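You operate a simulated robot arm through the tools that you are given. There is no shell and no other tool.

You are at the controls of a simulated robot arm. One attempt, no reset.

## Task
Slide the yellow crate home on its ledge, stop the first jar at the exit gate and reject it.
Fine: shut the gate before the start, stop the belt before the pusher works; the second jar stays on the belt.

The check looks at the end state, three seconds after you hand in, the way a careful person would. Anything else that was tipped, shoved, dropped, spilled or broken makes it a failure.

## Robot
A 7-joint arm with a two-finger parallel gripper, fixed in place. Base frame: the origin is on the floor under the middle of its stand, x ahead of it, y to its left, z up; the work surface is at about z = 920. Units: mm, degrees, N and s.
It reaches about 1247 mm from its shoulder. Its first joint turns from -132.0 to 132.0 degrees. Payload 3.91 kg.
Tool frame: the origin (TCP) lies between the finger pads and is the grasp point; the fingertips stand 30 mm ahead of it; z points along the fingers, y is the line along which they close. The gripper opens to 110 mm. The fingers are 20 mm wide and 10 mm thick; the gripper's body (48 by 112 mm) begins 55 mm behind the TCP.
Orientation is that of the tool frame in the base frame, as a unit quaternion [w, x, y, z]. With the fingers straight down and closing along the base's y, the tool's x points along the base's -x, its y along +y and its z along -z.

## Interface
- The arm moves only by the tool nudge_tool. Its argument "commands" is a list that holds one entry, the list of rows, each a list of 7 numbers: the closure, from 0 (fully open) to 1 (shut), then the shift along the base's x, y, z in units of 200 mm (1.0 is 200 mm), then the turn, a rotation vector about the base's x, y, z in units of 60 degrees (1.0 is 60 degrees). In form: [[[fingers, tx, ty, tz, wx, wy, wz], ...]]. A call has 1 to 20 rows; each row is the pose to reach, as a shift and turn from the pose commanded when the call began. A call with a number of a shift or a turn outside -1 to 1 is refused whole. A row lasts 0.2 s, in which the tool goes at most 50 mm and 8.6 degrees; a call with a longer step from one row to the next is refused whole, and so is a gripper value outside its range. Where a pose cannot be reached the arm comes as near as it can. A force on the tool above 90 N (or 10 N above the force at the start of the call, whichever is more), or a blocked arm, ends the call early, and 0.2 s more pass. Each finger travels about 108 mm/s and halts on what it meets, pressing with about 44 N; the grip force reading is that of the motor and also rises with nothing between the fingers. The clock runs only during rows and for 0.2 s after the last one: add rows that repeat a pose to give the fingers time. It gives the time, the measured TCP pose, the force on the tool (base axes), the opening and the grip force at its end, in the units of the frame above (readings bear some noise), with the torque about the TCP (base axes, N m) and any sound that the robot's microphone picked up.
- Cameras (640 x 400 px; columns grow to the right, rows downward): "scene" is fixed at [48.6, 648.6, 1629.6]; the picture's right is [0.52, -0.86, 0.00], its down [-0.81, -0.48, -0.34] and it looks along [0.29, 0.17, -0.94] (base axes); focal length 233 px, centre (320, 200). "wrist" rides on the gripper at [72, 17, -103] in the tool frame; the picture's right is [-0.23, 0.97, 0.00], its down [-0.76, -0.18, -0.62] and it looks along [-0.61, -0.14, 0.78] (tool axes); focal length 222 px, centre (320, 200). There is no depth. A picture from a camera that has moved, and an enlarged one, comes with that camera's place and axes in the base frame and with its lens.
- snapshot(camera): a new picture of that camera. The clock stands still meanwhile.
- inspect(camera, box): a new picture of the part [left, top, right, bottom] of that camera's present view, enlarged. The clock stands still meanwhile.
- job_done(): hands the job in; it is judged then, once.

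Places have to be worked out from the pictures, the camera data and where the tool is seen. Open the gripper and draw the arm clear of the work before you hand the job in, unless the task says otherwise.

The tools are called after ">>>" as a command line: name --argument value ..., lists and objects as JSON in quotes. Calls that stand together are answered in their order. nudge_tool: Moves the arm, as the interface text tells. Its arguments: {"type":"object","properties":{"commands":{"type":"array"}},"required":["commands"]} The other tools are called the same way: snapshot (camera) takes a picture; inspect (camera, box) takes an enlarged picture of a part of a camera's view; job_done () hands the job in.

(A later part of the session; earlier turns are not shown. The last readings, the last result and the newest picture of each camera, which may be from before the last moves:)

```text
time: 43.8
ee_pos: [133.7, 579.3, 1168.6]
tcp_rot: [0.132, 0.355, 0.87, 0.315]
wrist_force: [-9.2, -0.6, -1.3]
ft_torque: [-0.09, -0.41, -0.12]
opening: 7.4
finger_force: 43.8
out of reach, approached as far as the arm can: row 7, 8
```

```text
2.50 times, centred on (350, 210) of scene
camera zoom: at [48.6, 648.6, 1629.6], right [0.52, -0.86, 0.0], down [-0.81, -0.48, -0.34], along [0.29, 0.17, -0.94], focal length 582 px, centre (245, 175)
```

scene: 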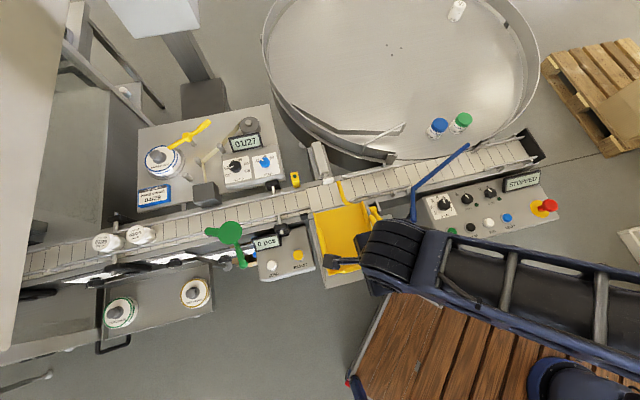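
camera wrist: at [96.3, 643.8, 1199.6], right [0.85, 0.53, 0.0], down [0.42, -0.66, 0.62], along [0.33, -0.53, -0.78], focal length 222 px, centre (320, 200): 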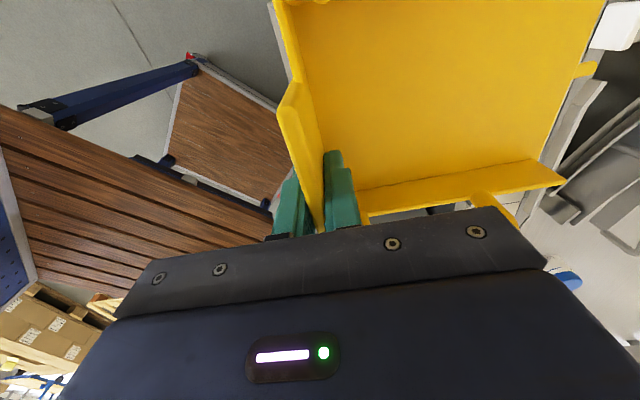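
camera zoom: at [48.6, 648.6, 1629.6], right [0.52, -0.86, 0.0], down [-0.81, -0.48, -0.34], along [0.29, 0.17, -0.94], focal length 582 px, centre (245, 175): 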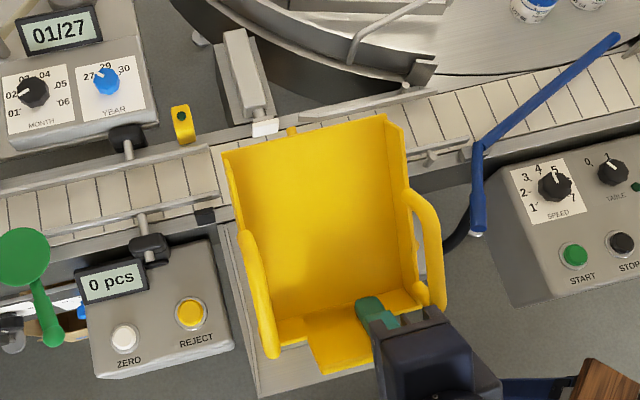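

The tilt reached about 40° before the reach limit. I zoom on the open end's edge to see the floor profile.

>>> inspect --camera "scene" --box '[318, 170, 388, 214]'

>>> inspect --camera "scene" --box '[320, 180, 350, 200]'

>>> inspect --camera "scene" --box '[355, 165, 385, 185]'

>>> snapshot --camera "wrist"

```text
9.09 times, centred on (353, 192) of scene
camera zoom: at [48.6, 648.6, 1629.6], right [0.52, -0.86, 0.0], down [-0.81, -0.48, -0.34], along [0.29, 0.17, -0.94], focal length 2117 px, centre (20, 273)
```

zoom: 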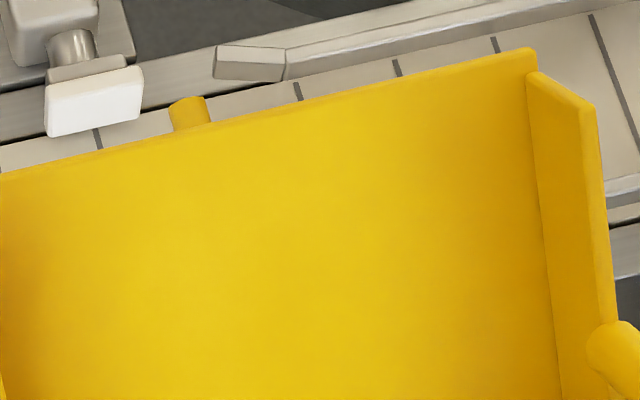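

```text
16.00 times, centred on (335, 190) of scene
camera zoom: at [48.6, 648.6, 1629.6], right [0.52, -0.86, 0.0], down [-0.81, -0.48, -0.34], along [0.29, 0.17, -0.94], focal length 3726 px, centre (80, 360)
```

zoom: 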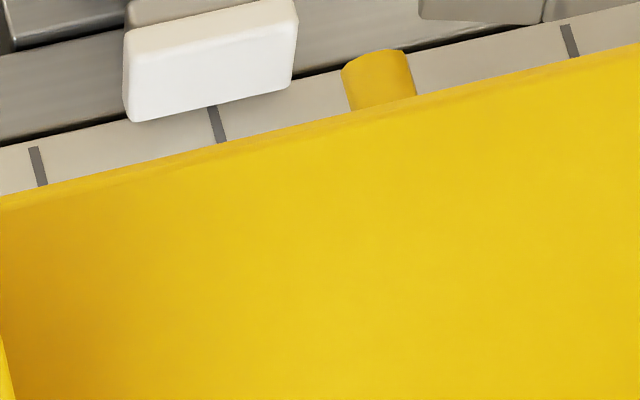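

```text
16.00 times, centred on (370, 175) of scene
camera zoom: at [48.6, 648.6, 1629.6], right [0.52, -0.86, 0.0], down [-0.81, -0.48, -0.34], along [0.29, 0.17, -0.94], focal length 3726 px, centre (-480, 600)
```

zoom: 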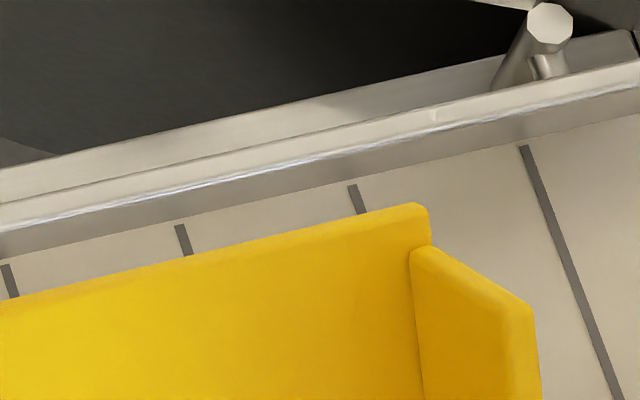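

```text
taken
camera wrist: at [45.4, 593.6, 1257.3], right [0.68, 0.38, 0.63], down [0.17, -0.91, 0.37], along [0.71, -0.15, -0.69], focal length 222 px, centre (320, 200)
```

wrist: 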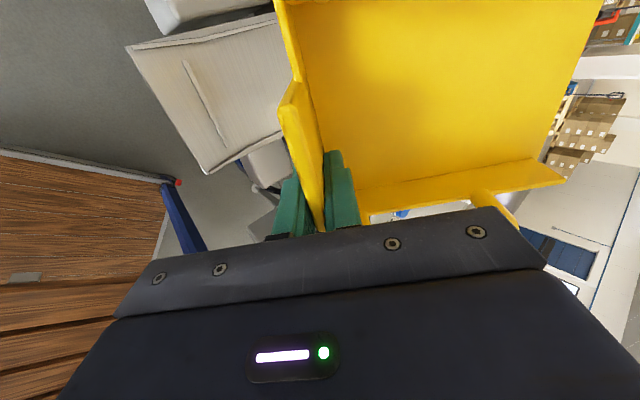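

The floor is a flat slab at the bottom, slightly longer than the side walls; so the crate (about 155 mm deep) belongs in the pocket between the ridge (v≈526) and the belt frame (v≈680). I bring the crate back level and shift it 4.5 mm along the belt direction to centre it between the rails.

>>> nudge_tool --commands '[[[1.0, 0.0, 0.0, 0.0, -0.09, 0.09, 0], [1.0, 0.0, 0.0, 0.0, -0.18, 0.18, 0], [1.0, 0.0, 0.0, 0.0, -0.27, 0.27, 0], [1.0, 0.0, 0.0, 0.0, -0.36, 0.36, 0], [1.0, 0.0, 0.0, 0.0, -0.45, 0.45, 0], [1.0, 0.0, 0.0, 0.0, -0.45, 0.45, 0]]]'

```text
time: 45.2
ee_pos: [136.3, 579.5, 1166.8]
tcp_rot: [0.005, 0.378, 0.926, 0.012]
wrist_force: [0.2, -0.4, -2.5]
ft_torque: [-0.16, 0.04, 0.0]
opening: 7.6
finger_force: 44.1
```

Nearly level again (1.5° left). I correct that, move to v≈519 and descend to about 30 mm above the ledge for a check.

>>> nudge_tool --commands '[[[1.0, 0.028, 0.018, -0.1, -0.0177, 0.0177, 0], [1.0, 0.0555, 0.035, -0.3, -0.0177, 0.0177, 0], [1.0, 0.0555, 0.035, -0.5, -0.0177, 0.0177, 0], [1.0, 0.0555, 0.035, -0.7, -0.0177, 0.0177, 0], [1.0, 0.0555, 0.035, -0.82, -0.0177, 0.0177, 0], [1.0, 0.0555, 0.035, -0.82, -0.0177, 0.0177, 0]]]'

>>> inspect --camera "scene" --box '[300, 190, 380, 290]'

>>> inspect --camera "scene" --box '[305, 195, 375, 240]'

>>> snapshot --camera "wrist"

```text
time: 46.6
ee_pos: [146.7, 586.8, 1002.4]
tcp_rot: [0.001, 0.378, 0.926, 0.001]
wrist_force: [-0.4, 0.7, -2.3]
ft_torque: [-0.11, 0.07, 0.02]
opening: 7.9
finger_force: 43.4
```

```text
4.00 times, centred on (340, 240) of scene
camera zoom: at [48.6, 648.6, 1629.6], right [0.52, -0.86, 0.0], down [-0.81, -0.48, -0.34], along [0.29, 0.17, -0.94], focal length 932 px, centre (240, 40)
```

zoom: 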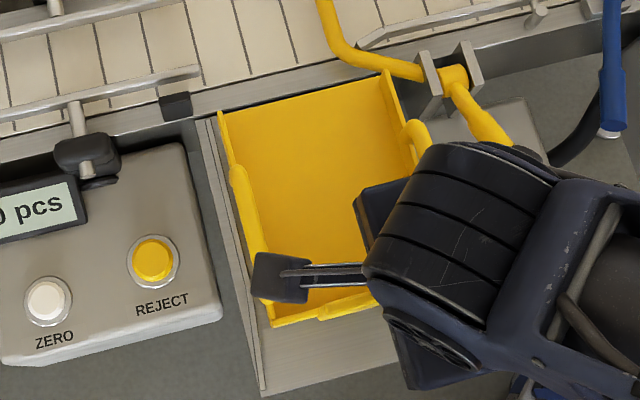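

```text
8.89 times, centred on (340, 218) of scene
camera zoom: at [48.6, 648.6, 1629.6], right [0.52, -0.86, 0.0], down [-0.81, -0.48, -0.34], along [0.29, 0.17, -0.94], focal length 2070 px, centre (142, 44)
```

zoom: 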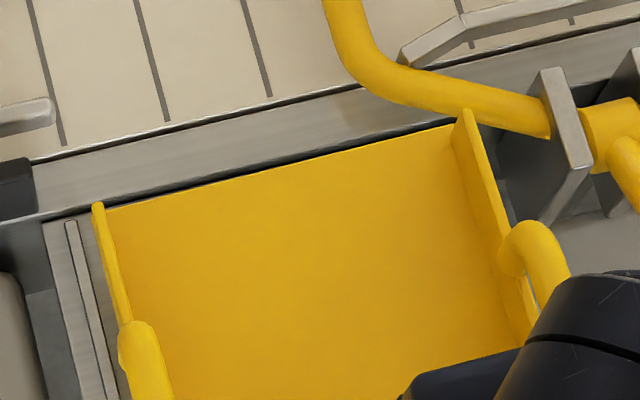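

```text
taken
camera wrist: at [107.9, 649.2, 1104.9], right [0.84, 0.54, 0.0], down [0.42, -0.66, 0.62], along [0.33, -0.52, -0.78], focal length 222 px, centre (320, 200)
```

wrist: 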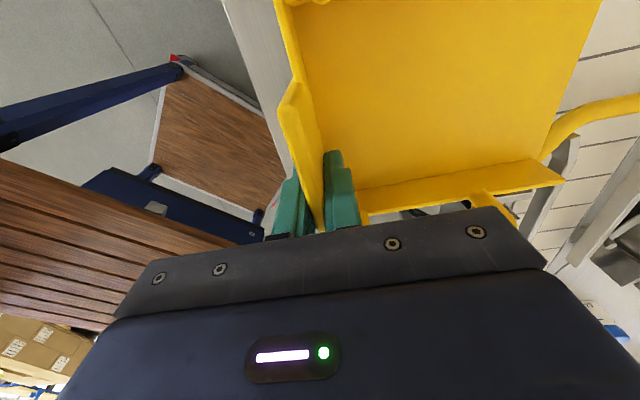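

Crate is centred between the rails (about 4 mm gaps each side), back edge at v≈672.6, aligned with the frame. I pitch the open end down 3° and lower until it is a few millimetres above the ledge.

>>> nudge_tool --commands '[[[1.0, 0.0, 0.0, -0.03, -0.0354, 0.0354, 0], [1.0, 0.0, 0.0, -0.08, -0.0354, 0.0354, 0], [1.0, 0.0, 0.0, -0.12, -0.0354, 0.0354, 0], [1.0, 0.0, 0.0, -0.12, -0.0354, 0.0354, 0]]]'

>>> inspect --camera "scene" --box '[305, 195, 375, 240]'

```text
time: 47.6
ee_pos: [146.9, 585.2, 979.8]
tcp_rot: [-0.01, 0.379, 0.925, -0.023]
wrist_force: [0.5, 0.6, -2.3]
ft_torque: [-0.11, 0.05, 0.03]
opening: 8.0
finger_force: 43.7
```

```text
8.89 times, centred on (340, 218) of scene
camera zoom: at [48.6, 648.6, 1629.6], right [0.52, -0.86, 0.0], down [-0.81, -0.48, -0.34], along [0.29, 0.17, -0.94], focal length 2070 px, centre (142, 44)
```

zoom: 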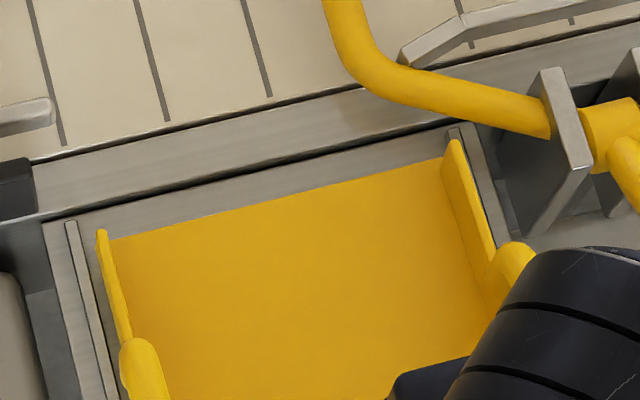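

The ledge, rails and frame edge are now clearly visible: about 12 mm remain to the frame, and the crate is centred. I lower in small steps until the back edge touches the ledge.

>>> nudge_tool --commands '[[[1.0, 0.0, 0.0, -0.02, 0, 0, 0], [1.0, 0.0, 0.0, -0.035, 0, 0, 0], [1.0, 0.0, 0.0, -0.035, 0, 0, 0]]]'

```text
time: 48.4
ee_pos: [147.9, 585.5, 971.0]
tcp_rot: [-0.009, 0.379, 0.925, -0.023]
wrist_force: [-0.1, -0.3, -2.4]
ft_torque: [-0.13, 0.04, -0.02]
opening: 8.0
finger_force: 44.1
```

>>> nudge_tool --commands '[[[1.0, 0.0, 0.0, -0.01, 0, 0, 0], [1.0, 0.0, 0.0, -0.015, 0, 0, 0], [1.0, 0.0, 0.0, -0.015, 0, 0, 0]]]'

>>> inspect --camera "scene" --box '[305, 195, 375, 240]'

```text
time: 49.2
ee_pos: [148.0, 586.8, 968.2]
tcp_rot: [-0.01, 0.378, 0.925, -0.023]
wrist_force: [-0.2, -0.9, 7.4]
ft_torque: [1.28, -0.37, -0.01]
opening: 7.7
finger_force: 43.7
```

```text
8.89 times, centred on (340, 218) of scene
camera zoom: at [48.6, 648.6, 1629.6], right [0.52, -0.86, 0.0], down [-0.81, -0.48, -0.34], along [0.29, 0.17, -0.94], focal length 2070 px, centre (142, 44)
```

zoom: 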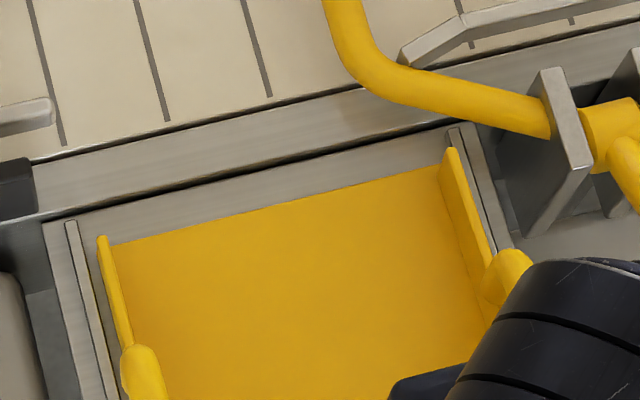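

The back edge touches the ledge (z≈913). I relieve 1.5 mm and slide it toward the belt frame, in steps, watching the force.

>>> nudge_tool --commands '[[[1.0, 0.0, 0.0, 0.0075, 0, 0, 0], [1.0, 0.015, 0.015, 0.0075, 0, 0, 0], [1.0, 0.029, 0.029, 0.0075, 0, 0, 0], [1.0, 0.029, 0.029, 0.0075, 0, 0, 0]]]'

>>> inspect --camera "scene" --box '[305, 195, 375, 240]'

```text
time: 50.2
ee_pos: [153.4, 592.5, 969.5]
tcp_rot: [-0.009, 0.378, 0.925, -0.024]
wrist_force: [-0.7, -0.4, -2.6]
ft_torque: [-0.12, 0.06, 0.02]
opening: 7.7
finger_force: 44.6
```

```text
8.89 times, centred on (340, 218) of scene
camera zoom: at [48.6, 648.6, 1629.6], right [0.52, -0.86, 0.0], down [-0.81, -0.48, -0.34], along [0.29, 0.17, -0.94], focal length 2070 px, centre (142, 44)
```

zoom: 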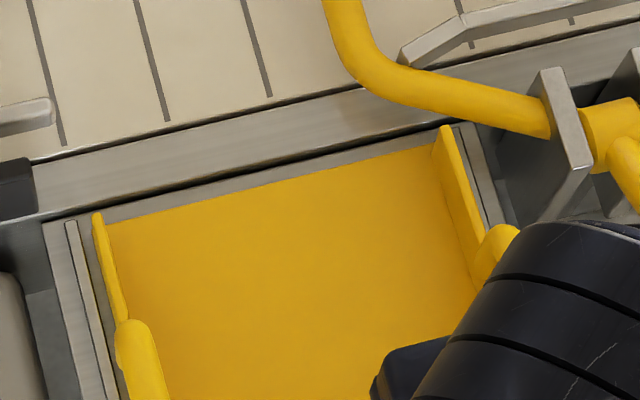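

About 3–4 mm to the frame. I advance in small steps to contact.

>>> nudge_tool --commands '[[[1.0, 0.007, 0.007, 0.0, 0, 0, 0], [1.0, 0.012, 0.012, 0.0, 0, 0, 0], [1.0, 0.012, 0.012, 0.0, 0, 0, 0]]]'

>>> inspect --camera "scene" --box '[305, 195, 375, 240]'

```text
time: 51.0
ee_pos: [156.2, 594.1, 972.9]
tcp_rot: [-0.011, 0.378, 0.925, -0.024]
wrist_force: [0.5, 1.5, -2.4]
ft_torque: [-0.1, 0.07, 0.0]
opening: 7.8
finger_force: 44.2
```

```text
8.89 times, centred on (340, 218) of scene
camera zoom: at [48.6, 648.6, 1629.6], right [0.52, -0.86, 0.0], down [-0.81, -0.48, -0.34], along [0.29, 0.17, -0.94], focal length 2070 px, centre (142, 44)
```

zoom: 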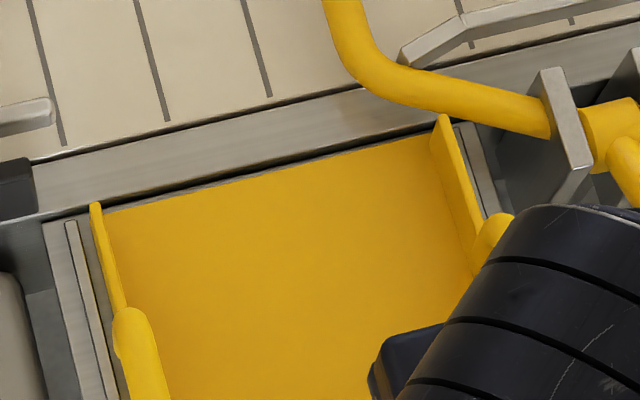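

Almost at the frame. One more small push to find contact.

>>> nudge_tool --commands '[[[1.0, 0.007, 0.007, 0.0, 0, 0, 0], [1.0, 0.012, 0.012, 0.0, 0, 0, 0], [1.0, 0.012, 0.012, 0.0, 0, 0, 0]]]'

>>> inspect --camera "scene" --box '[305, 195, 375, 240]'

```text
time: 51.8
ee_pos: [157.5, 597.4, 971.7]
tcp_rot: [-0.009, 0.378, 0.925, -0.024]
wrist_force: [-3.6, -2.9, -1.8]
ft_torque: [-0.14, 0.1, -0.01]
opening: 7.8
finger_force: 43.5
```

```text
8.89 times, centred on (340, 218) of scene
camera zoom: at [48.6, 648.6, 1629.6], right [0.52, -0.86, 0.0], down [-0.81, -0.48, -0.34], along [0.29, 0.17, -0.94], focal length 2070 px, centre (142, 44)
```

zoom: 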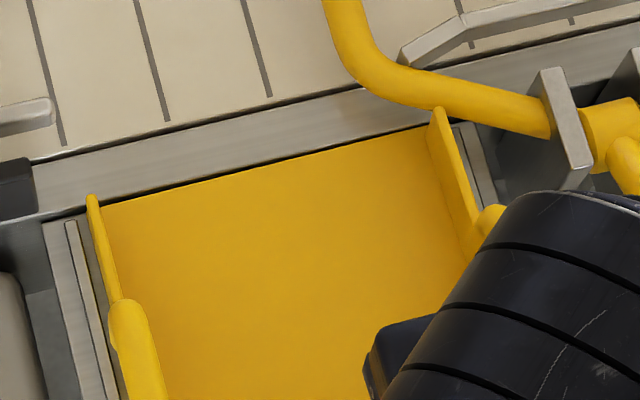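

Contact with the frame (about 5 N). Now I rotate the crate level about its back edge, letting the front down behind the ridge.

>>> nudge_tool --commands '[[[1.0, -0.0033, -0.0033, -0.011, 0.0118, -0.0118, 0], [1.0, -0.0066, -0.0066, -0.022, 0.0236, -0.0236, 0], [1.0, -0.0099, -0.0099, -0.033, 0.0354, -0.0354, 0], [1.0, -0.0099, -0.0099, -0.033, 0.0354, -0.0354, 0]]]'

>>> inspect --camera "scene" --box '[305, 195, 375, 240]'

>>> inspect --camera "scene" --box '[310, 240, 390, 290]'

```text
time: 52.8
ee_pos: [157.1, 595.7, 965.1]
tcp_rot: [0.0, 0.379, 0.925, 0.0]
wrist_force: [-3.8, -2.3, -2.4]
ft_torque: [-0.3, 0.35, -0.08]
opening: 7.9
finger_force: 44.2
```

```text
8.89 times, centred on (340, 218) of scene
camera zoom: at [48.6, 648.6, 1629.6], right [0.52, -0.86, 0.0], down [-0.81, -0.48, -0.34], along [0.29, 0.17, -0.94], focal length 2070 px, centre (142, 44)
```

zoom: 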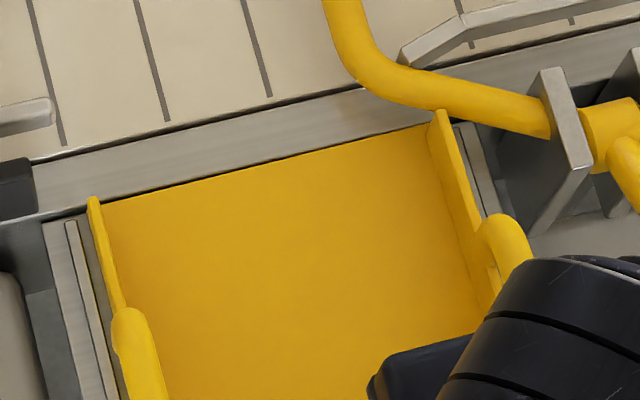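

```text
8.00 times, centred on (350, 265) of scene
camera zoom: at [48.6, 648.6, 1629.6], right [0.52, -0.86, 0.0], down [-0.81, -0.48, -0.34], along [0.29, 0.17, -0.94], focal length 1863 px, centre (80, -320)
```

zoom: 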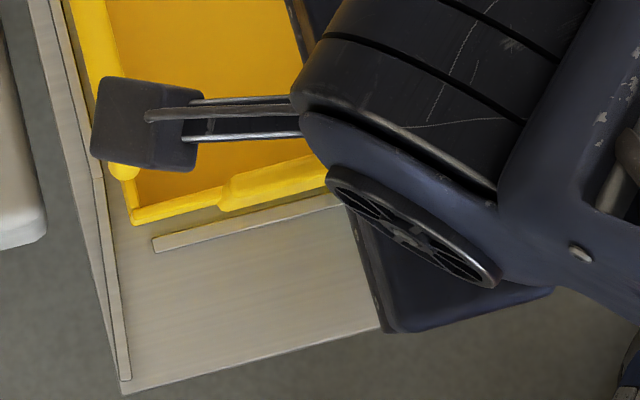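

The ridge is now visible just in front of the crate's front wall — the crate sits in its pocket. I lower the last few millimetres until it stands on the ledge.

>>> nudge_tool --commands '[[[1.0, -0.003, -0.003, -0.008, 0, 0, 0], [1.0, -0.003, -0.003, -0.016, 0, 0, 0], [1.0, -0.003, -0.003, -0.016, 0, 0, 0]]]'

```text
time: 53.6
ee_pos: [155.6, 594.7, 962.1]
tcp_rot: [0.0, 0.379, 0.925, 0.002]
wrist_force: [4.3, -1.2, 14.3]
ft_torque: [0.74, 0.85, -0.11]
opening: 7.4
finger_force: 44.5
```

The crate stands on the ledge (14 N up-force). I ease off and open the fingers a little.

>>> nudge_tool --commands '[[[1.0, 0.0, 0.0, 0.006, 0, 0, 0], [0.8, 0.0, 0.0, 0.006, 0, 0, 0], [0.78, 0.0, 0.0, 0.006, 0, 0, 0], [0.78, 0.0, 0.0, 0.006, 0, 0, 0]]]'

>>> inspect --camera "scene" --box '[310, 240, 390, 290]'

>>> inspect --camera "wrist" --box '[220, 60, 420, 240]'

```text
time: 54.6
ee_pos: [155.9, 594.0, 961.2]
tcp_rot: [0.0, 0.379, 0.926, 0.001]
wrist_force: [-0.7, 0.2, -0.2]
ft_torque: [0.03, 0.01, -0.02]
opening: 24.3
finger_force: 0.1
```

```text
8.00 times, centred on (350, 265) of scene
camera zoom: at [48.6, 648.6, 1629.6], right [0.52, -0.86, 0.0], down [-0.81, -0.48, -0.34], along [0.29, 0.17, -0.94], focal length 1863 px, centre (80, -320)
```

zoom: 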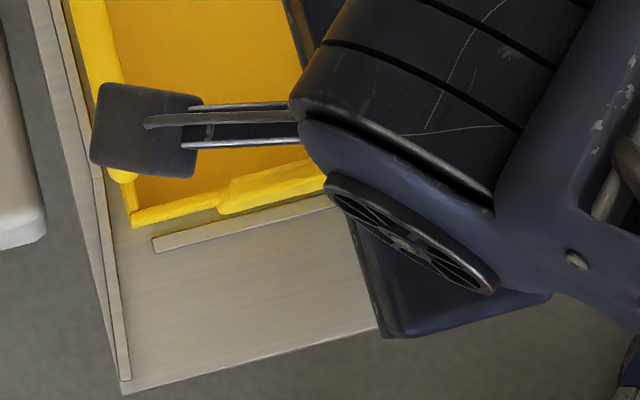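

```text
2.22 times, centred on (320, 150) of wrist
camera zoom: at [116.0, 657.2, 1064.2], right [0.84, 0.54, 0.0], down [0.42, -0.66, 0.62], along [0.33, -0.53, -0.78], focal length 494 px, centre (320, 311)
```

zoom: 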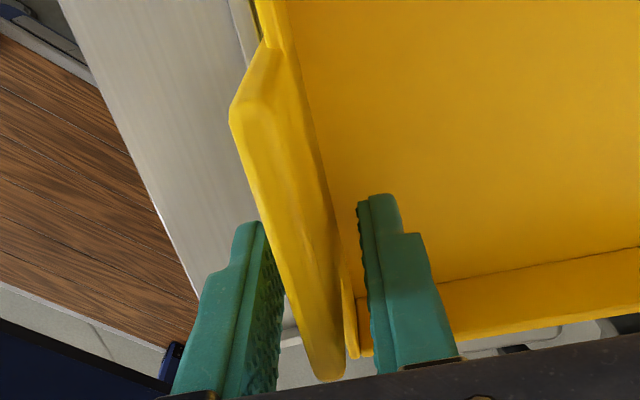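

Released. I lift straight up clear of the crate and look at how it sits.

>>> nudge_tool --commands '[[[0.78, 0.0, 0.0, 0.1, 0, 0, 0], [0.78, 0.0, 0.0, 0.3, 0, 0, 0], [0.78, -0.05, -0.05, 0.5, 0, 0, 0], [0.78, -0.2, -0.2, 0.6, 0, 0, 0], [0.78, -0.35, -0.35, 0.7, 0, 0, 0], [0.78, -0.5, -0.5, 0.7, 0, 0, 0], [0.78, -0.5, -0.5, 0.7, 0, 0, 0]]]'

>>> inspect --camera "scene" --box '[290, 180, 390, 300]'

>>> snapshot --camera "wrist"

```text
time: 56.2
ee_pos: [53.2, 493.5, 1103.7]
tcp_rot: [0.001, 0.378, 0.926, 0.001]
wrist_force: [-0.5, 0.1, 0.7]
ft_torque: [0.0, 0.0, 0.01]
opening: 24.4
finger_force: 0.0
```

```text
3.33 times, centred on (340, 240) of scene
camera zoom: at [48.6, 648.6, 1629.6], right [0.52, -0.86, 0.0], down [-0.81, -0.48, -0.34], along [0.29, 0.17, -0.94], focal length 776 px, centre (253, 67)
```

zoom: 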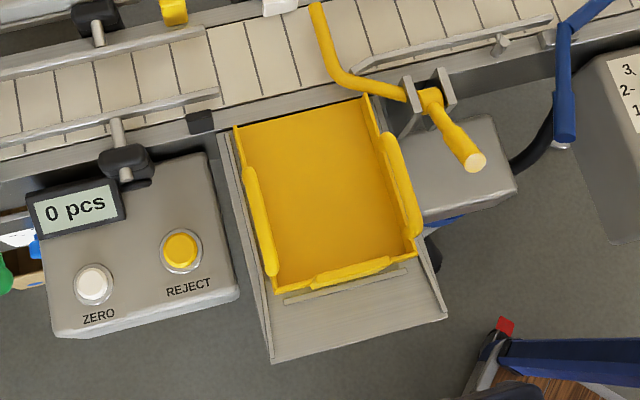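

```text
taken
camera wrist: at [14.3, 556.1, 1205.9], right [0.84, 0.54, 0.0], down [0.42, -0.66, 0.62], along [0.33, -0.53, -0.78], focal length 222 px, centre (320, 200)
```

wrist: 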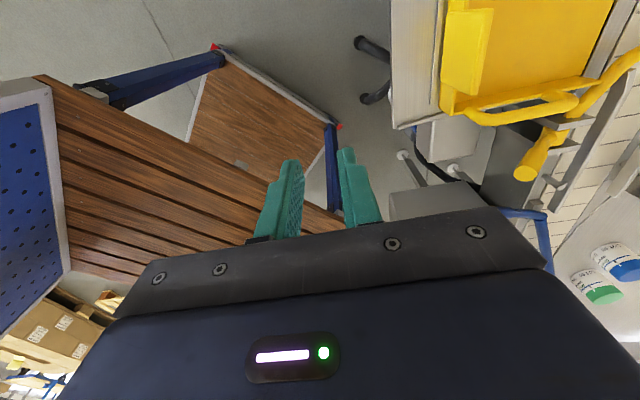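

The crate stands in its pocket. I zoom in to check its seating against frame, rails and ridge.

>>> inspect --camera "scene" --box '[305, 198, 375, 240]'

>>> inspect --camera "scene" --box '[315, 240, 385, 285]'

```text
9.14 times, centred on (340, 219) of scene
camera zoom: at [48.6, 648.6, 1629.6], right [0.52, -0.86, 0.0], down [-0.81, -0.48, -0.34], along [0.29, 0.17, -0.94], focal length 2129 px, centre (137, 26)
```

zoom: 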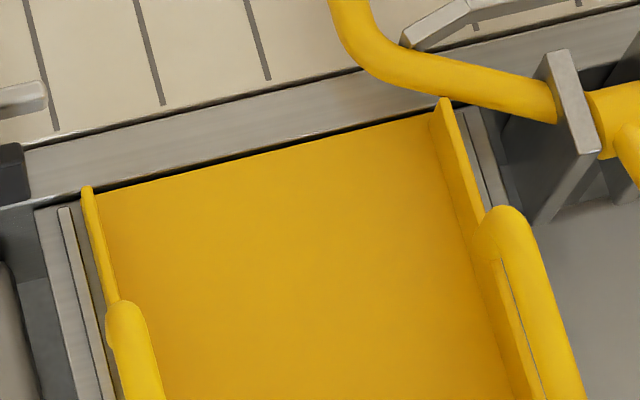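

```text
8.89 times, centred on (350, 262) of scene
camera zoom: at [48.6, 648.6, 1629.6], right [0.52, -0.86, 0.0], down [-0.81, -0.48, -0.34], along [0.29, 0.17, -0.94], focal length 2070 px, centre (53, -356)
```

zoom: 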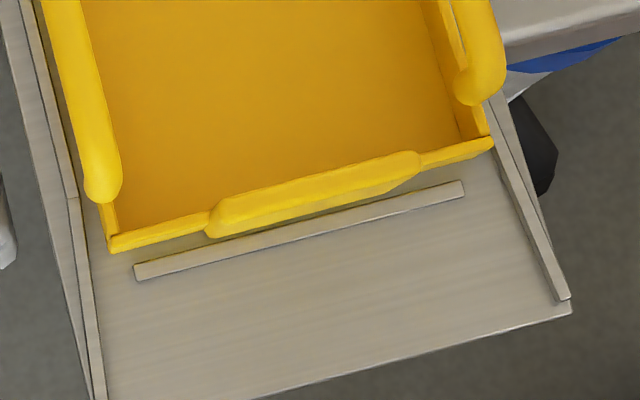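

The crate is squarely seated, with perhaps 1–2 mm left at the back. I come round to the tab's outer side with closed fingers to press it gently fully home.

>>> nudge_tool --commands '[[[1.0, 0.1, 0.15, 0.0, 0, 0, 0], [1.0, 0.22, 0.32, -0.05, 0, 0, 0], [1.0, 0.328, 0.474, -0.2, 0, 0, 0], [1.0, 0.328, 0.474, -0.4, 0, 0, 0], [1.0, 0.328, 0.474, -0.6, 0, 0, 0], [1.0, 0.328, 0.474, -0.7, 0, 0, 0], [1.0, 0.328, 0.474, -0.7, 0, 0, 0]]]'

>>> inspect --camera "wrist" --box '[220, 60, 420, 240]'

>>> inspect --camera "scene" --box '[300, 180, 400, 300]'

```text
time: 57.8
ee_pos: [121.6, 587.8, 962.3]
tcp_rot: [0.0, 0.379, 0.926, 0.001]
wrist_force: [0.9, 0.0, -1.0]
ft_torque: [-0.01, 0.0, -0.04]
opening: 0.1
finger_force: 37.9
```

```text
2.22 times, centred on (320, 150) of wrist
camera zoom: at [82.2, 650.3, 1064.4], right [0.84, 0.54, 0.0], down [0.42, -0.66, 0.62], along [0.33, -0.53, -0.78], focal length 494 px, centre (320, 311)
```

zoom: 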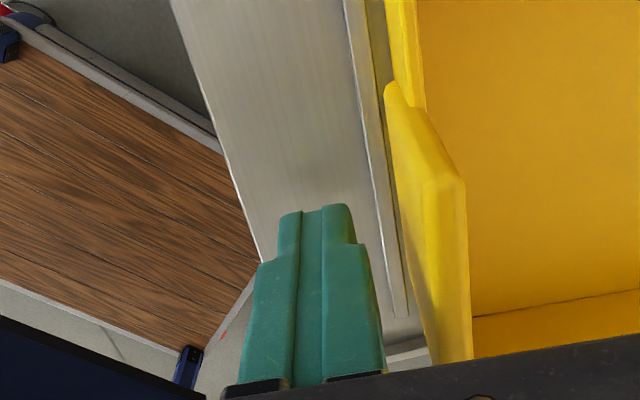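

```text
3.33 times, centred on (350, 240) of scene
camera zoom: at [48.6, 648.6, 1629.6], right [0.52, -0.86, 0.0], down [-0.81, -0.48, -0.34], along [0.29, 0.17, -0.94], focal length 776 px, centre (220, 67)
```

zoom: 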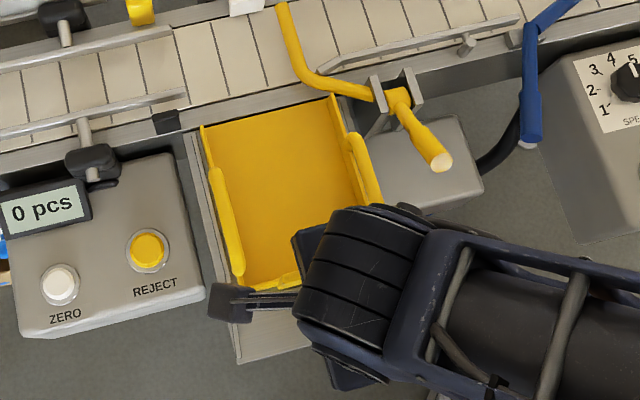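

Fingers stand outside the tab. I advance slowly toward it.

>>> nudge_tool --commands '[[[1.0, 0.018, 0.018, 0.0, 0, 0, 0], [1.0, 0.036, 0.036, 0.0, 0, 0, 0], [1.0, 0.045, 0.045, 0.0, 0, 0, 0], [1.0, 0.045, 0.045, 0.0, 0, 0, 0]]]'

```text
time: 58.8
ee_pos: [128.9, 598.2, 963.4]
tcp_rot: [0.0, 0.378, 0.926, 0.001]
wrist_force: [-7.9, -4.2, 1.3]
ft_torque: [0.01, -0.07, -0.03]
opening: 0.1
finger_force: 37.9
```

Pressing with about 9 N, far above the crate's friction, so it is up against the frame. I check, then back away.

>>> inspect --camera "scene" --box '[305, 198, 375, 240]'

>>> nudge_tool --commands '[[[1.0, -0.05, -0.05, 0.0, 0, 0, 0], [1.0, -0.1, -0.1, 0.1, 0, 0, 0], [1.0, -0.1, -0.1, 0.3, 0, 0, 0], [1.0, -0.1, -0.1, 0.5, 0, 0, 0], [1.0, -0.1, -0.1, 0.7, 0, 0, 0], [1.0, -0.1, -0.1, 0.7, 0, 0, 0]]]'

>>> inspect --camera "scene" --box '[305, 198, 375, 240]'

```text
9.14 times, centred on (340, 219) of scene
camera zoom: at [48.6, 648.6, 1629.6], right [0.52, -0.86, 0.0], down [-0.81, -0.48, -0.34], along [0.29, 0.17, -0.94], focal length 2129 px, centre (137, 26)
```

zoom: 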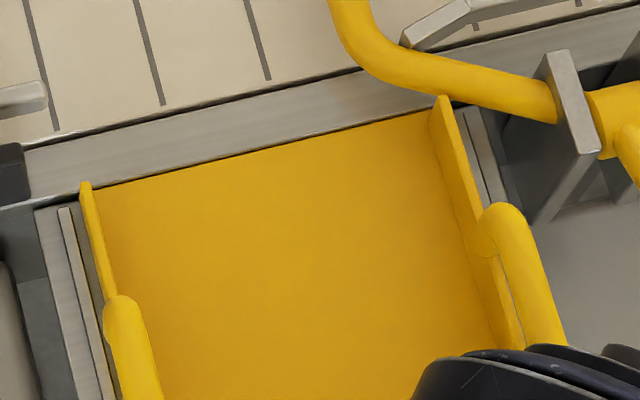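

```text
time: 60.2
ee_pos: [110.8, 577.7, 1103.1]
tcp_rot: [0.001, 0.378, 0.926, 0.001]
wrist_force: [0.8, -0.3, -0.1]
ft_torque: [0.02, 0.01, 0.03]
opening: 0.1
finger_force: 37.7
```

```text
9.14 times, centred on (340, 219) of scene
camera zoom: at [48.6, 648.6, 1629.6], right [0.52, -0.86, 0.0], down [-0.81, -0.48, -0.34], along [0.29, 0.17, -0.94], focal length 2129 px, centre (137, 26)
```

zoom: 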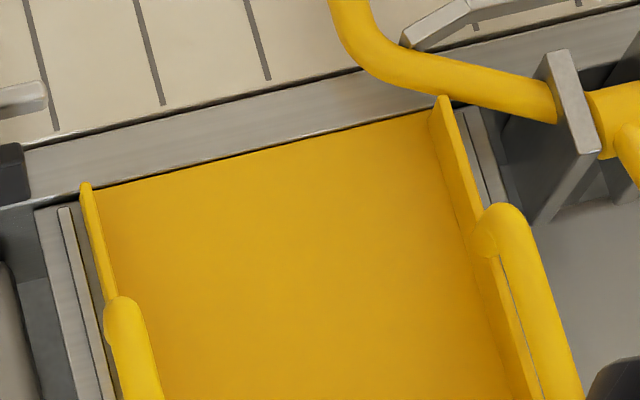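

The crate is home. Next is the line start: from several views I place START at about (404, 365, 886), STOP at (446, 321, 890), REJECT at (87, 749.5, 892). I move at height to above START with closed fingers.

>>> nudge_tool --commands '[[[1.0, 0.18, -0.13, 0.0, 0, 0, 0], [1.0, 0.36, -0.26, 0.0, 0, 0, 0], [1.0, 0.54, -0.39, 0.0, 0, 0, 0], [1.0, 0.72, -0.52, 0.0, 0, 0, 0], [1.0, 0.9, -0.65, 0.0, 0, 0, 0]]]'

>>> nudge_tool --commands '[[[1.0, 0.18, -0.13, 0.0, 0, 0, 0], [1.0, 0.36, -0.26, -0.05, 0, 0, 0], [1.0, 0.5, -0.36, -0.2, 0, 0, 0], [1.0, 0.56, -0.41, -0.4, 0, 0, 0], [1.0, 0.56, -0.41, -0.5, 0, 0, 0], [1.0, 0.56, -0.41, -0.5, 0, 0, 0]]]'

>>> snapshot --camera "wrist"

>>> snapshot --camera "scene"

```text
time: 61.4
ee_pos: [292.6, 447.5, 1104.1]
tcp_rot: [0.0, 0.378, 0.926, 0.002]
wrist_force: [0.2, 0.2, -0.1]
ft_torque: [0.03, -0.04, 0.02]
opening: 0.2
finger_force: 37.8
```

```text
time: 62.8
ee_pos: [404.0, 365.7, 1002.2]
tcp_rot: [0.0, 0.378, 0.926, 0.0]
wrist_force: [0.1, 0.5, -0.5]
ft_torque: [-0.01, -0.01, -0.01]
opening: 0.0
finger_force: 37.5
```

```text
taken
camera wrist: at [364.1, 428.2, 1105.0], right [0.84, 0.54, 0.0], down [0.42, -0.66, 0.62], along [0.34, -0.52, -0.78], focal length 222 px, centre (320, 200)
```

wrist: 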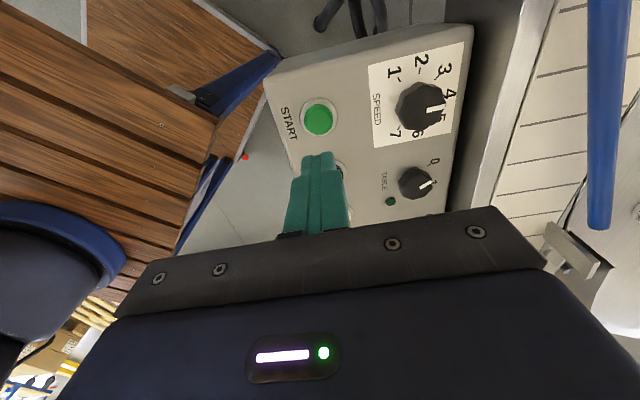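

```text
taken
```

scene: 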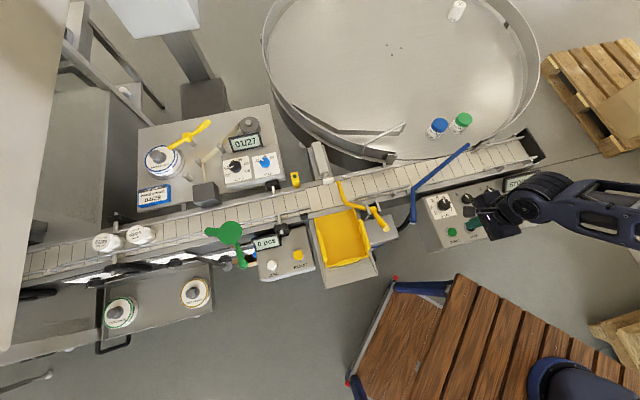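

START lies exactly below the tool. Before starting, I calibrate STOP's position the same way, by hovering over it.

>>> nudge_tool --commands '[[[1.0, 0.11, -0.115, 0.0, 0, 0, 0], [1.0, 0.222, -0.23, 0.0, 0, 0, 0], [1.0, 0.222, -0.23, 0.0, 0, 0, 0]]]'

>>> snapshot --camera "wrist"

>>> inspect --camera "wrist" --box '[260, 60, 380, 180]'

```text
time: 63.6
ee_pos: [447.0, 319.4, 1001.4]
tcp_rot: [0.0, 0.378, 0.926, 0.001]
wrist_force: [-0.1, -0.4, -0.2]
ft_torque: [-0.01, -0.02, -0.02]
opening: 0.1
finger_force: 37.8
```

```text
taken
camera wrist: at [408.6, 381.9, 1104.3], right [0.84, 0.54, 0.0], down [0.42, -0.66, 0.62], along [0.33, -0.53, -0.78], focal length 222 px, centre (320, 200)
```

wrist: 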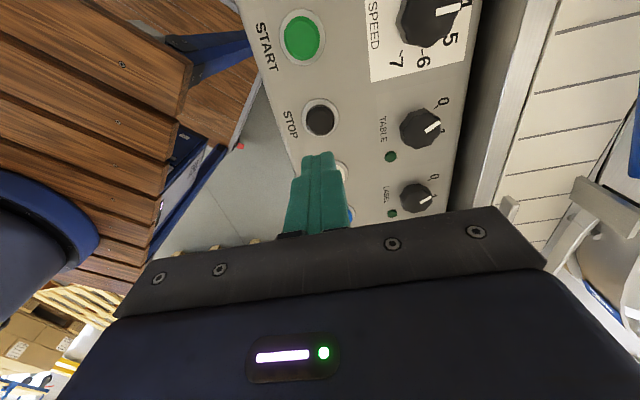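

```text
3.33 times, centred on (320, 120) of wrist
camera zoom: at [408.6, 381.9, 1104.3], right [0.84, 0.54, 0.0], down [0.42, -0.66, 0.62], along [0.33, -0.53, -0.78], focal length 740 px, centre (320, 467)
```

zoom: 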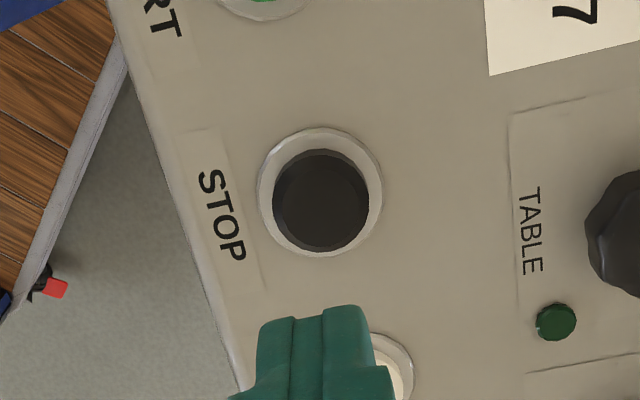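

STOP is exactly below the tool here too (offset (44.4, -46) from START). I also double-check the TABLE/LABEL knob pointers from this close view.

>>> inspect --camera "wrist" --box '[370, 80, 470, 220]'

>>> inspect --camera "scene" --box '[425, 180, 485, 220]'

```text
2.86 times, centred on (420, 150) of wrist
camera zoom: at [408.6, 381.9, 1104.3], right [0.84, 0.54, 0.0], down [0.42, -0.66, 0.62], along [0.33, -0.53, -0.78], focal length 635 px, centre (34, 343)
```

zoom: 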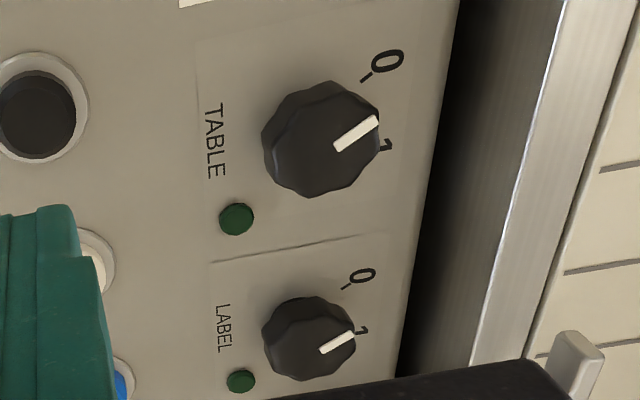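

```text
10.00 times, centred on (455, 200) of scene
camera zoom: at [48.6, 648.6, 1629.6], right [0.52, -0.86, 0.0], down [-0.81, -0.48, -0.34], along [0.29, 0.17, -0.94], focal length 2329 px, centre (-1030, 200)
```

zoom: 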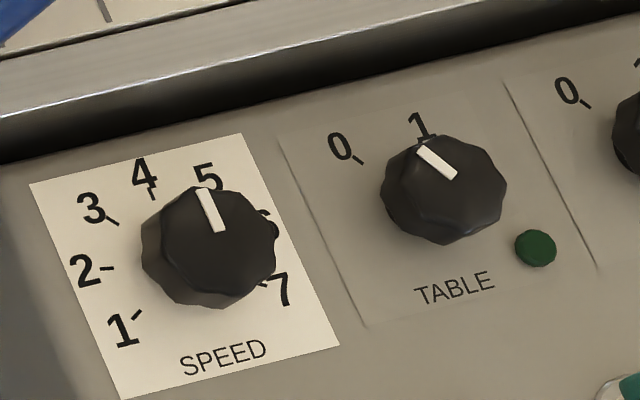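

All pointers confirmed: TABLE and LABEL at 0, SPEED at 4. I go back over START and descend to just above it.

>>> nudge_tool --commands '[[[1.0, -0.11, 0.115, 0.0, 0, 0, 0], [1.0, -0.222, 0.23, -0.05, 0, 0, 0], [1.0, -0.222, 0.23, -0.25, 0, 0, 0], [1.0, -0.222, 0.23, -0.38, 0, 0, 0], [1.0, -0.222, 0.23, -0.38, 0, 0, 0]]]'

>>> inspect --camera "scene" --box '[420, 170, 560, 260]'

>>> inspect --camera "wrist" --box '[240, 60, 400, 200]'

```text
time: 64.8
ee_pos: [402.3, 366.8, 926.4]
tcp_rot: [0.0, 0.378, 0.926, 0.001]
wrist_force: [-0.1, 0.2, -0.2]
ft_torque: [0.01, 0.02, 0.03]
opening: 0.0
finger_force: 37.6
```

```text
4.44 times, centred on (490, 215) of scene
camera zoom: at [48.6, 648.6, 1629.6], right [0.52, -0.86, 0.0], down [-0.81, -0.48, -0.34], along [0.29, 0.17, -0.94], focal length 1035 px, centre (-436, 133)
```

zoom: 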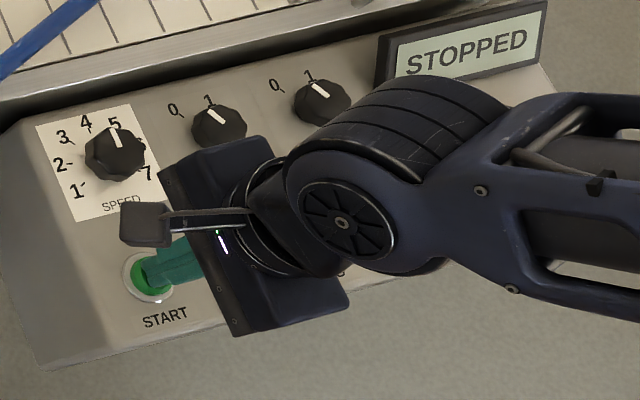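

```text
2.86 times, centred on (320, 130) of wrist
camera zoom: at [362.5, 430.6, 1029.1], right [0.84, 0.54, 0.0], down [0.42, -0.66, 0.62], along [0.33, -0.52, -0.78], focal length 635 px, centre (320, 400)
```

zoom: 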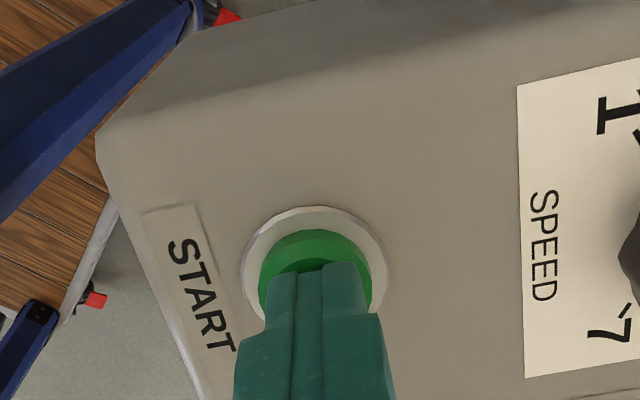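

Fingertips are right over START, display still reads STOPPED. Gate shut, crate home, table clear: I press down in small steps.

>>> nudge_tool --commands '[[[1.0, 0.0, 0.0, -0.03, 0, 0, 0]]]'

```text
time: 65.2
ee_pos: [402.8, 367.9, 921.6]
tcp_rot: [0.0, 0.378, 0.926, 0.001]
wrist_force: [0.3, 1.2, 3.3]
ft_torque: [0.02, -0.02, -0.01]
opening: 0.0
finger_force: 37.8
heard: click
```

A click was heard. I check the display and the belt right away.

>>> inspect --camera "scene" --box '[420, 170, 560, 260]'

>>> inspect --camera "scene" --box '[80, 160, 380, 290]'

```text
4.44 times, centred on (490, 215) of scene
camera zoom: at [48.6, 648.6, 1629.6], right [0.52, -0.86, 0.0], down [-0.81, -0.48, -0.34], along [0.29, 0.17, -0.94], focal length 1035 px, centre (-436, 133)
```

zoom: 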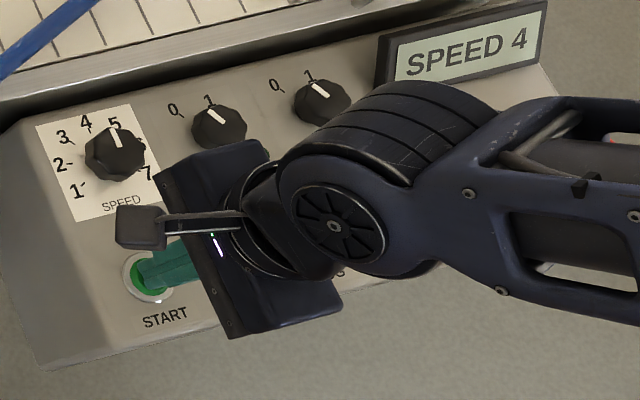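

```text
2.13 times, centred on (230, 225) of scene
camera zoom: at [48.6, 648.6, 1629.6], right [0.52, -0.86, 0.0], down [-0.81, -0.48, -0.34], along [0.29, 0.17, -0.94], focal length 497 px, centre (512, 147)
```

zoom: 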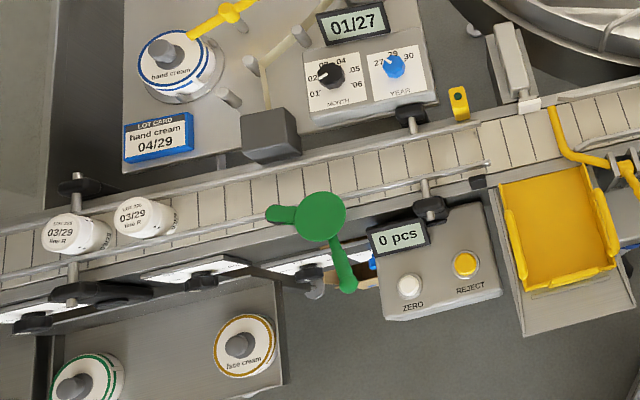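

The display reads SPEED 4: the belt runs. I lift off START and move over to hover above STOP.

>>> nudge_tool --commands '[[[1.0, 0.0, 0.0, 0.08, 0, 0, 0], [1.0, 0.111, -0.115, 0.08, 0, 0, 0], [1.0, 0.222, -0.23, 0.08, 0, 0, 0], [1.0, 0.222, -0.23, 0.06, 0, 0, 0]]]'

>>> inspect --camera "scene" --box '[80, 160, 380, 290]'

>>> inspect --camera "wrist" --box '[240, 60, 400, 200]'

```text
time: 66.2
ee_pos: [446.7, 320.4, 936.0]
tcp_rot: [0.001, 0.379, 0.926, 0.001]
wrist_force: [0.4, 0.5, 0.4]
ft_torque: [-0.01, 0.03, 0.0]
opening: 0.2
finger_force: 37.4
```

```text
2.13 times, centred on (230, 225) of scene
camera zoom: at [48.6, 648.6, 1629.6], right [0.52, -0.86, 0.0], down [-0.81, -0.48, -0.34], along [0.29, 0.17, -0.94], focal length 497 px, centre (512, 147)
```

zoom: 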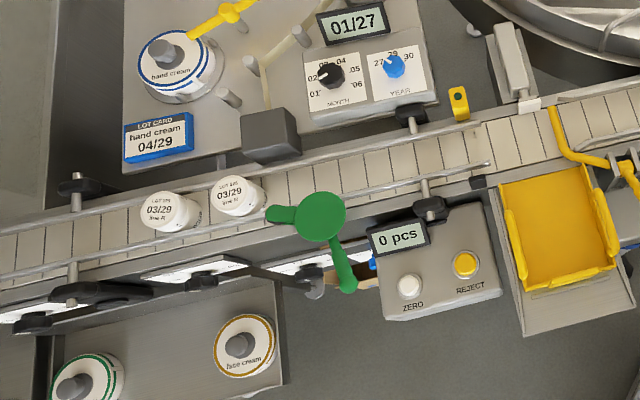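

```text
2.86 times, centred on (320, 130) of wrist
camera zoom: at [407.6, 382.5, 1037.0], right [0.84, 0.54, 0.0], down [0.42, -0.66, 0.62], along [0.33, -0.52, -0.78], focal length 635 px, centre (320, 400)
```

zoom: 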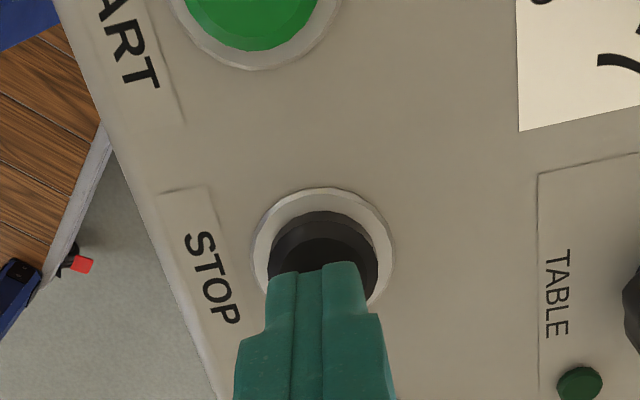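

Belt speed is about 127 mm/s; jar 1 is at u≈-754 with about 430 mm to go (≈3.4 s). I hover a little lower above STOP while waiting, and check the passage at the green paddle.

>>> nudge_tool --commands '[[[1.0, 0.0, 0.0, -0.02, 0, 0, 0], [1.0, 0.0, 0.0, -0.03, 0, 0, 0]]]'

>>> inspect --camera "scene" --box '[80, 160, 380, 290]'

```text
time: 66.8
ee_pos: [446.4, 320.8, 927.8]
tcp_rot: [0.0, 0.379, 0.926, 0.001]
wrist_force: [0.9, -0.2, 0.2]
ft_torque: [-0.01, -0.03, 0.0]
opening: 0.0
finger_force: 37.8
```

```text
2.13 times, centred on (230, 225) of scene
camera zoom: at [48.6, 648.6, 1629.6], right [0.52, -0.86, 0.0], down [-0.81, -0.48, -0.34], along [0.29, 0.17, -0.94], focal length 497 px, centre (512, 147)
```

zoom: 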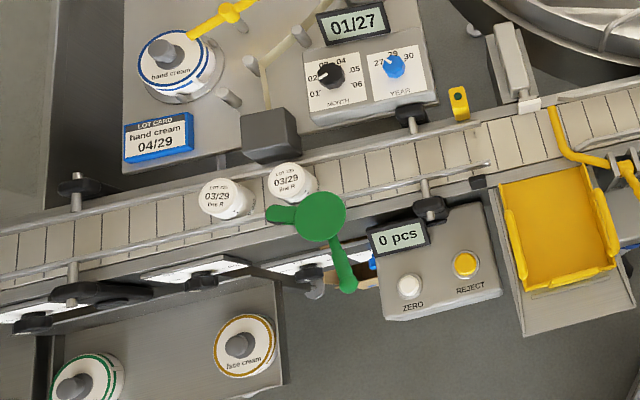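

Jar 1 passes the paddle freely at 130 mm/s (u≈-676). I wait another second.

>>> nudge_tool --commands '[[[1.0, 0.0, 0.0, 0.0, 0, 0, 0], [1.0, 0.0, 0.0, 0.0, 0, 0, 0], [1.0, 0.0, 0.0, 0.0, 0, 0, 0], [1.0, 0.0, 0.0, 0.0, 0, 0, 0]]]'

>>> inspect --camera "scene" --box '[180, 150, 380, 290]'

```text
time: 67.8
ee_pos: [446.7, 320.7, 929.1]
tcp_rot: [0.001, 0.378, 0.926, 0.001]
wrist_force: [-0.4, -0.7, -0.5]
ft_torque: [0.01, -0.02, 0.03]
opening: 0.1
finger_force: 37.0
```

```text
2.86 times, centred on (280, 220) of scene
camera zoom: at [48.6, 648.6, 1629.6], right [0.52, -0.86, 0.0], down [-0.81, -0.48, -0.34], along [0.29, 0.17, -0.94], focal length 665 px, centre (434, 143)
```

zoom: 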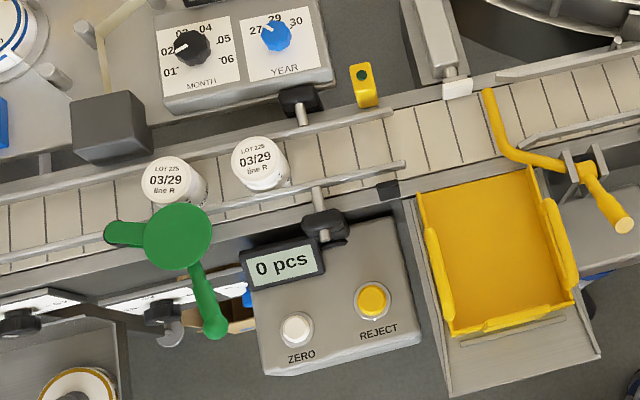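

Jar 1 at u≈-549, arrival at the gate expected at t≈69.55. I wait 1.2 s more.

>>> nudge_tool --commands '[[[1.0, 0.0, 0.0, 0.0, 0, 0, 0], [1.0, 0.0, 0.0, 0.0, 0, 0, 0], [1.0, 0.0, 0.0, 0.0, 0, 0, 0], [1.0, 0.0, 0.0, -0.005, 0, 0, 0], [1.0, 0.0, 0.0, -0.01, 0, 0, 0]]]'

>>> inspect --camera "scene" --box '[240, 150, 400, 250]'

```text
time: 69.0
ee_pos: [446.8, 320.5, 925.5]
tcp_rot: [0.001, 0.379, 0.925, 0.0]
wrist_force: [0.3, -0.6, 0.7]
ft_torque: [0.04, -0.02, 0.0]
opening: 0.0
finger_force: 37.4
```

```text
4.00 times, centred on (320, 200) of scene
camera zoom: at [48.6, 648.6, 1629.6], right [0.52, -0.86, 0.0], down [-0.81, -0.48, -0.34], along [0.29, 0.17, -0.94], focal length 932 px, centre (320, 200)
```

zoom: 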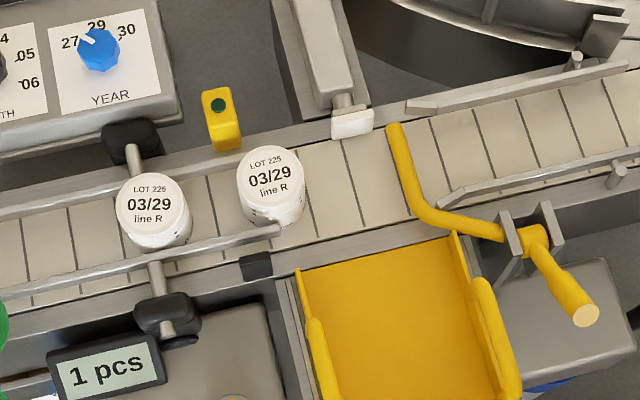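

The counter shows 1 pcs; jar 1 at u≈-400, about 75 mm (0.6 s) before the gate. One short wait, then I decide on the press.

>>> nudge_tool --commands '[[[1.0, 0.0, 0.0, 0.0, 0, 0, 0]]]'

>>> inspect --camera "scene" --box '[240, 150, 400, 250]'

```text
time: 69.4
ee_pos: [446.5, 319.2, 925.2]
tcp_rot: [0.0, 0.378, 0.926, 0.002]
wrist_force: [0.1, -0.4, 0.3]
ft_torque: [-0.04, -0.02, 0.0]
opening: 0.0
finger_force: 37.4
```

```text
4.00 times, centred on (320, 200) of scene
camera zoom: at [48.6, 648.6, 1629.6], right [0.52, -0.86, 0.0], down [-0.81, -0.48, -0.34], along [0.29, 0.17, -0.94], focal length 932 px, centre (320, 200)
```

zoom: 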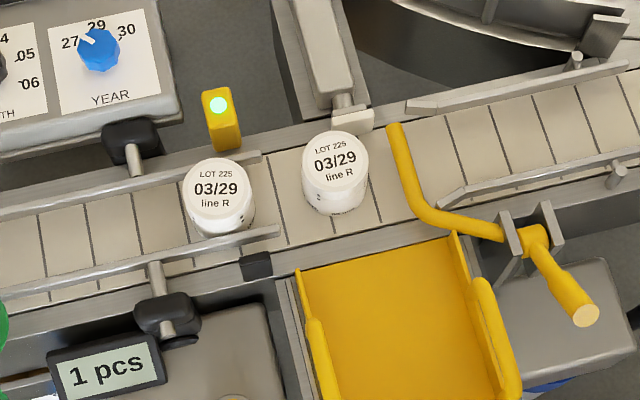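

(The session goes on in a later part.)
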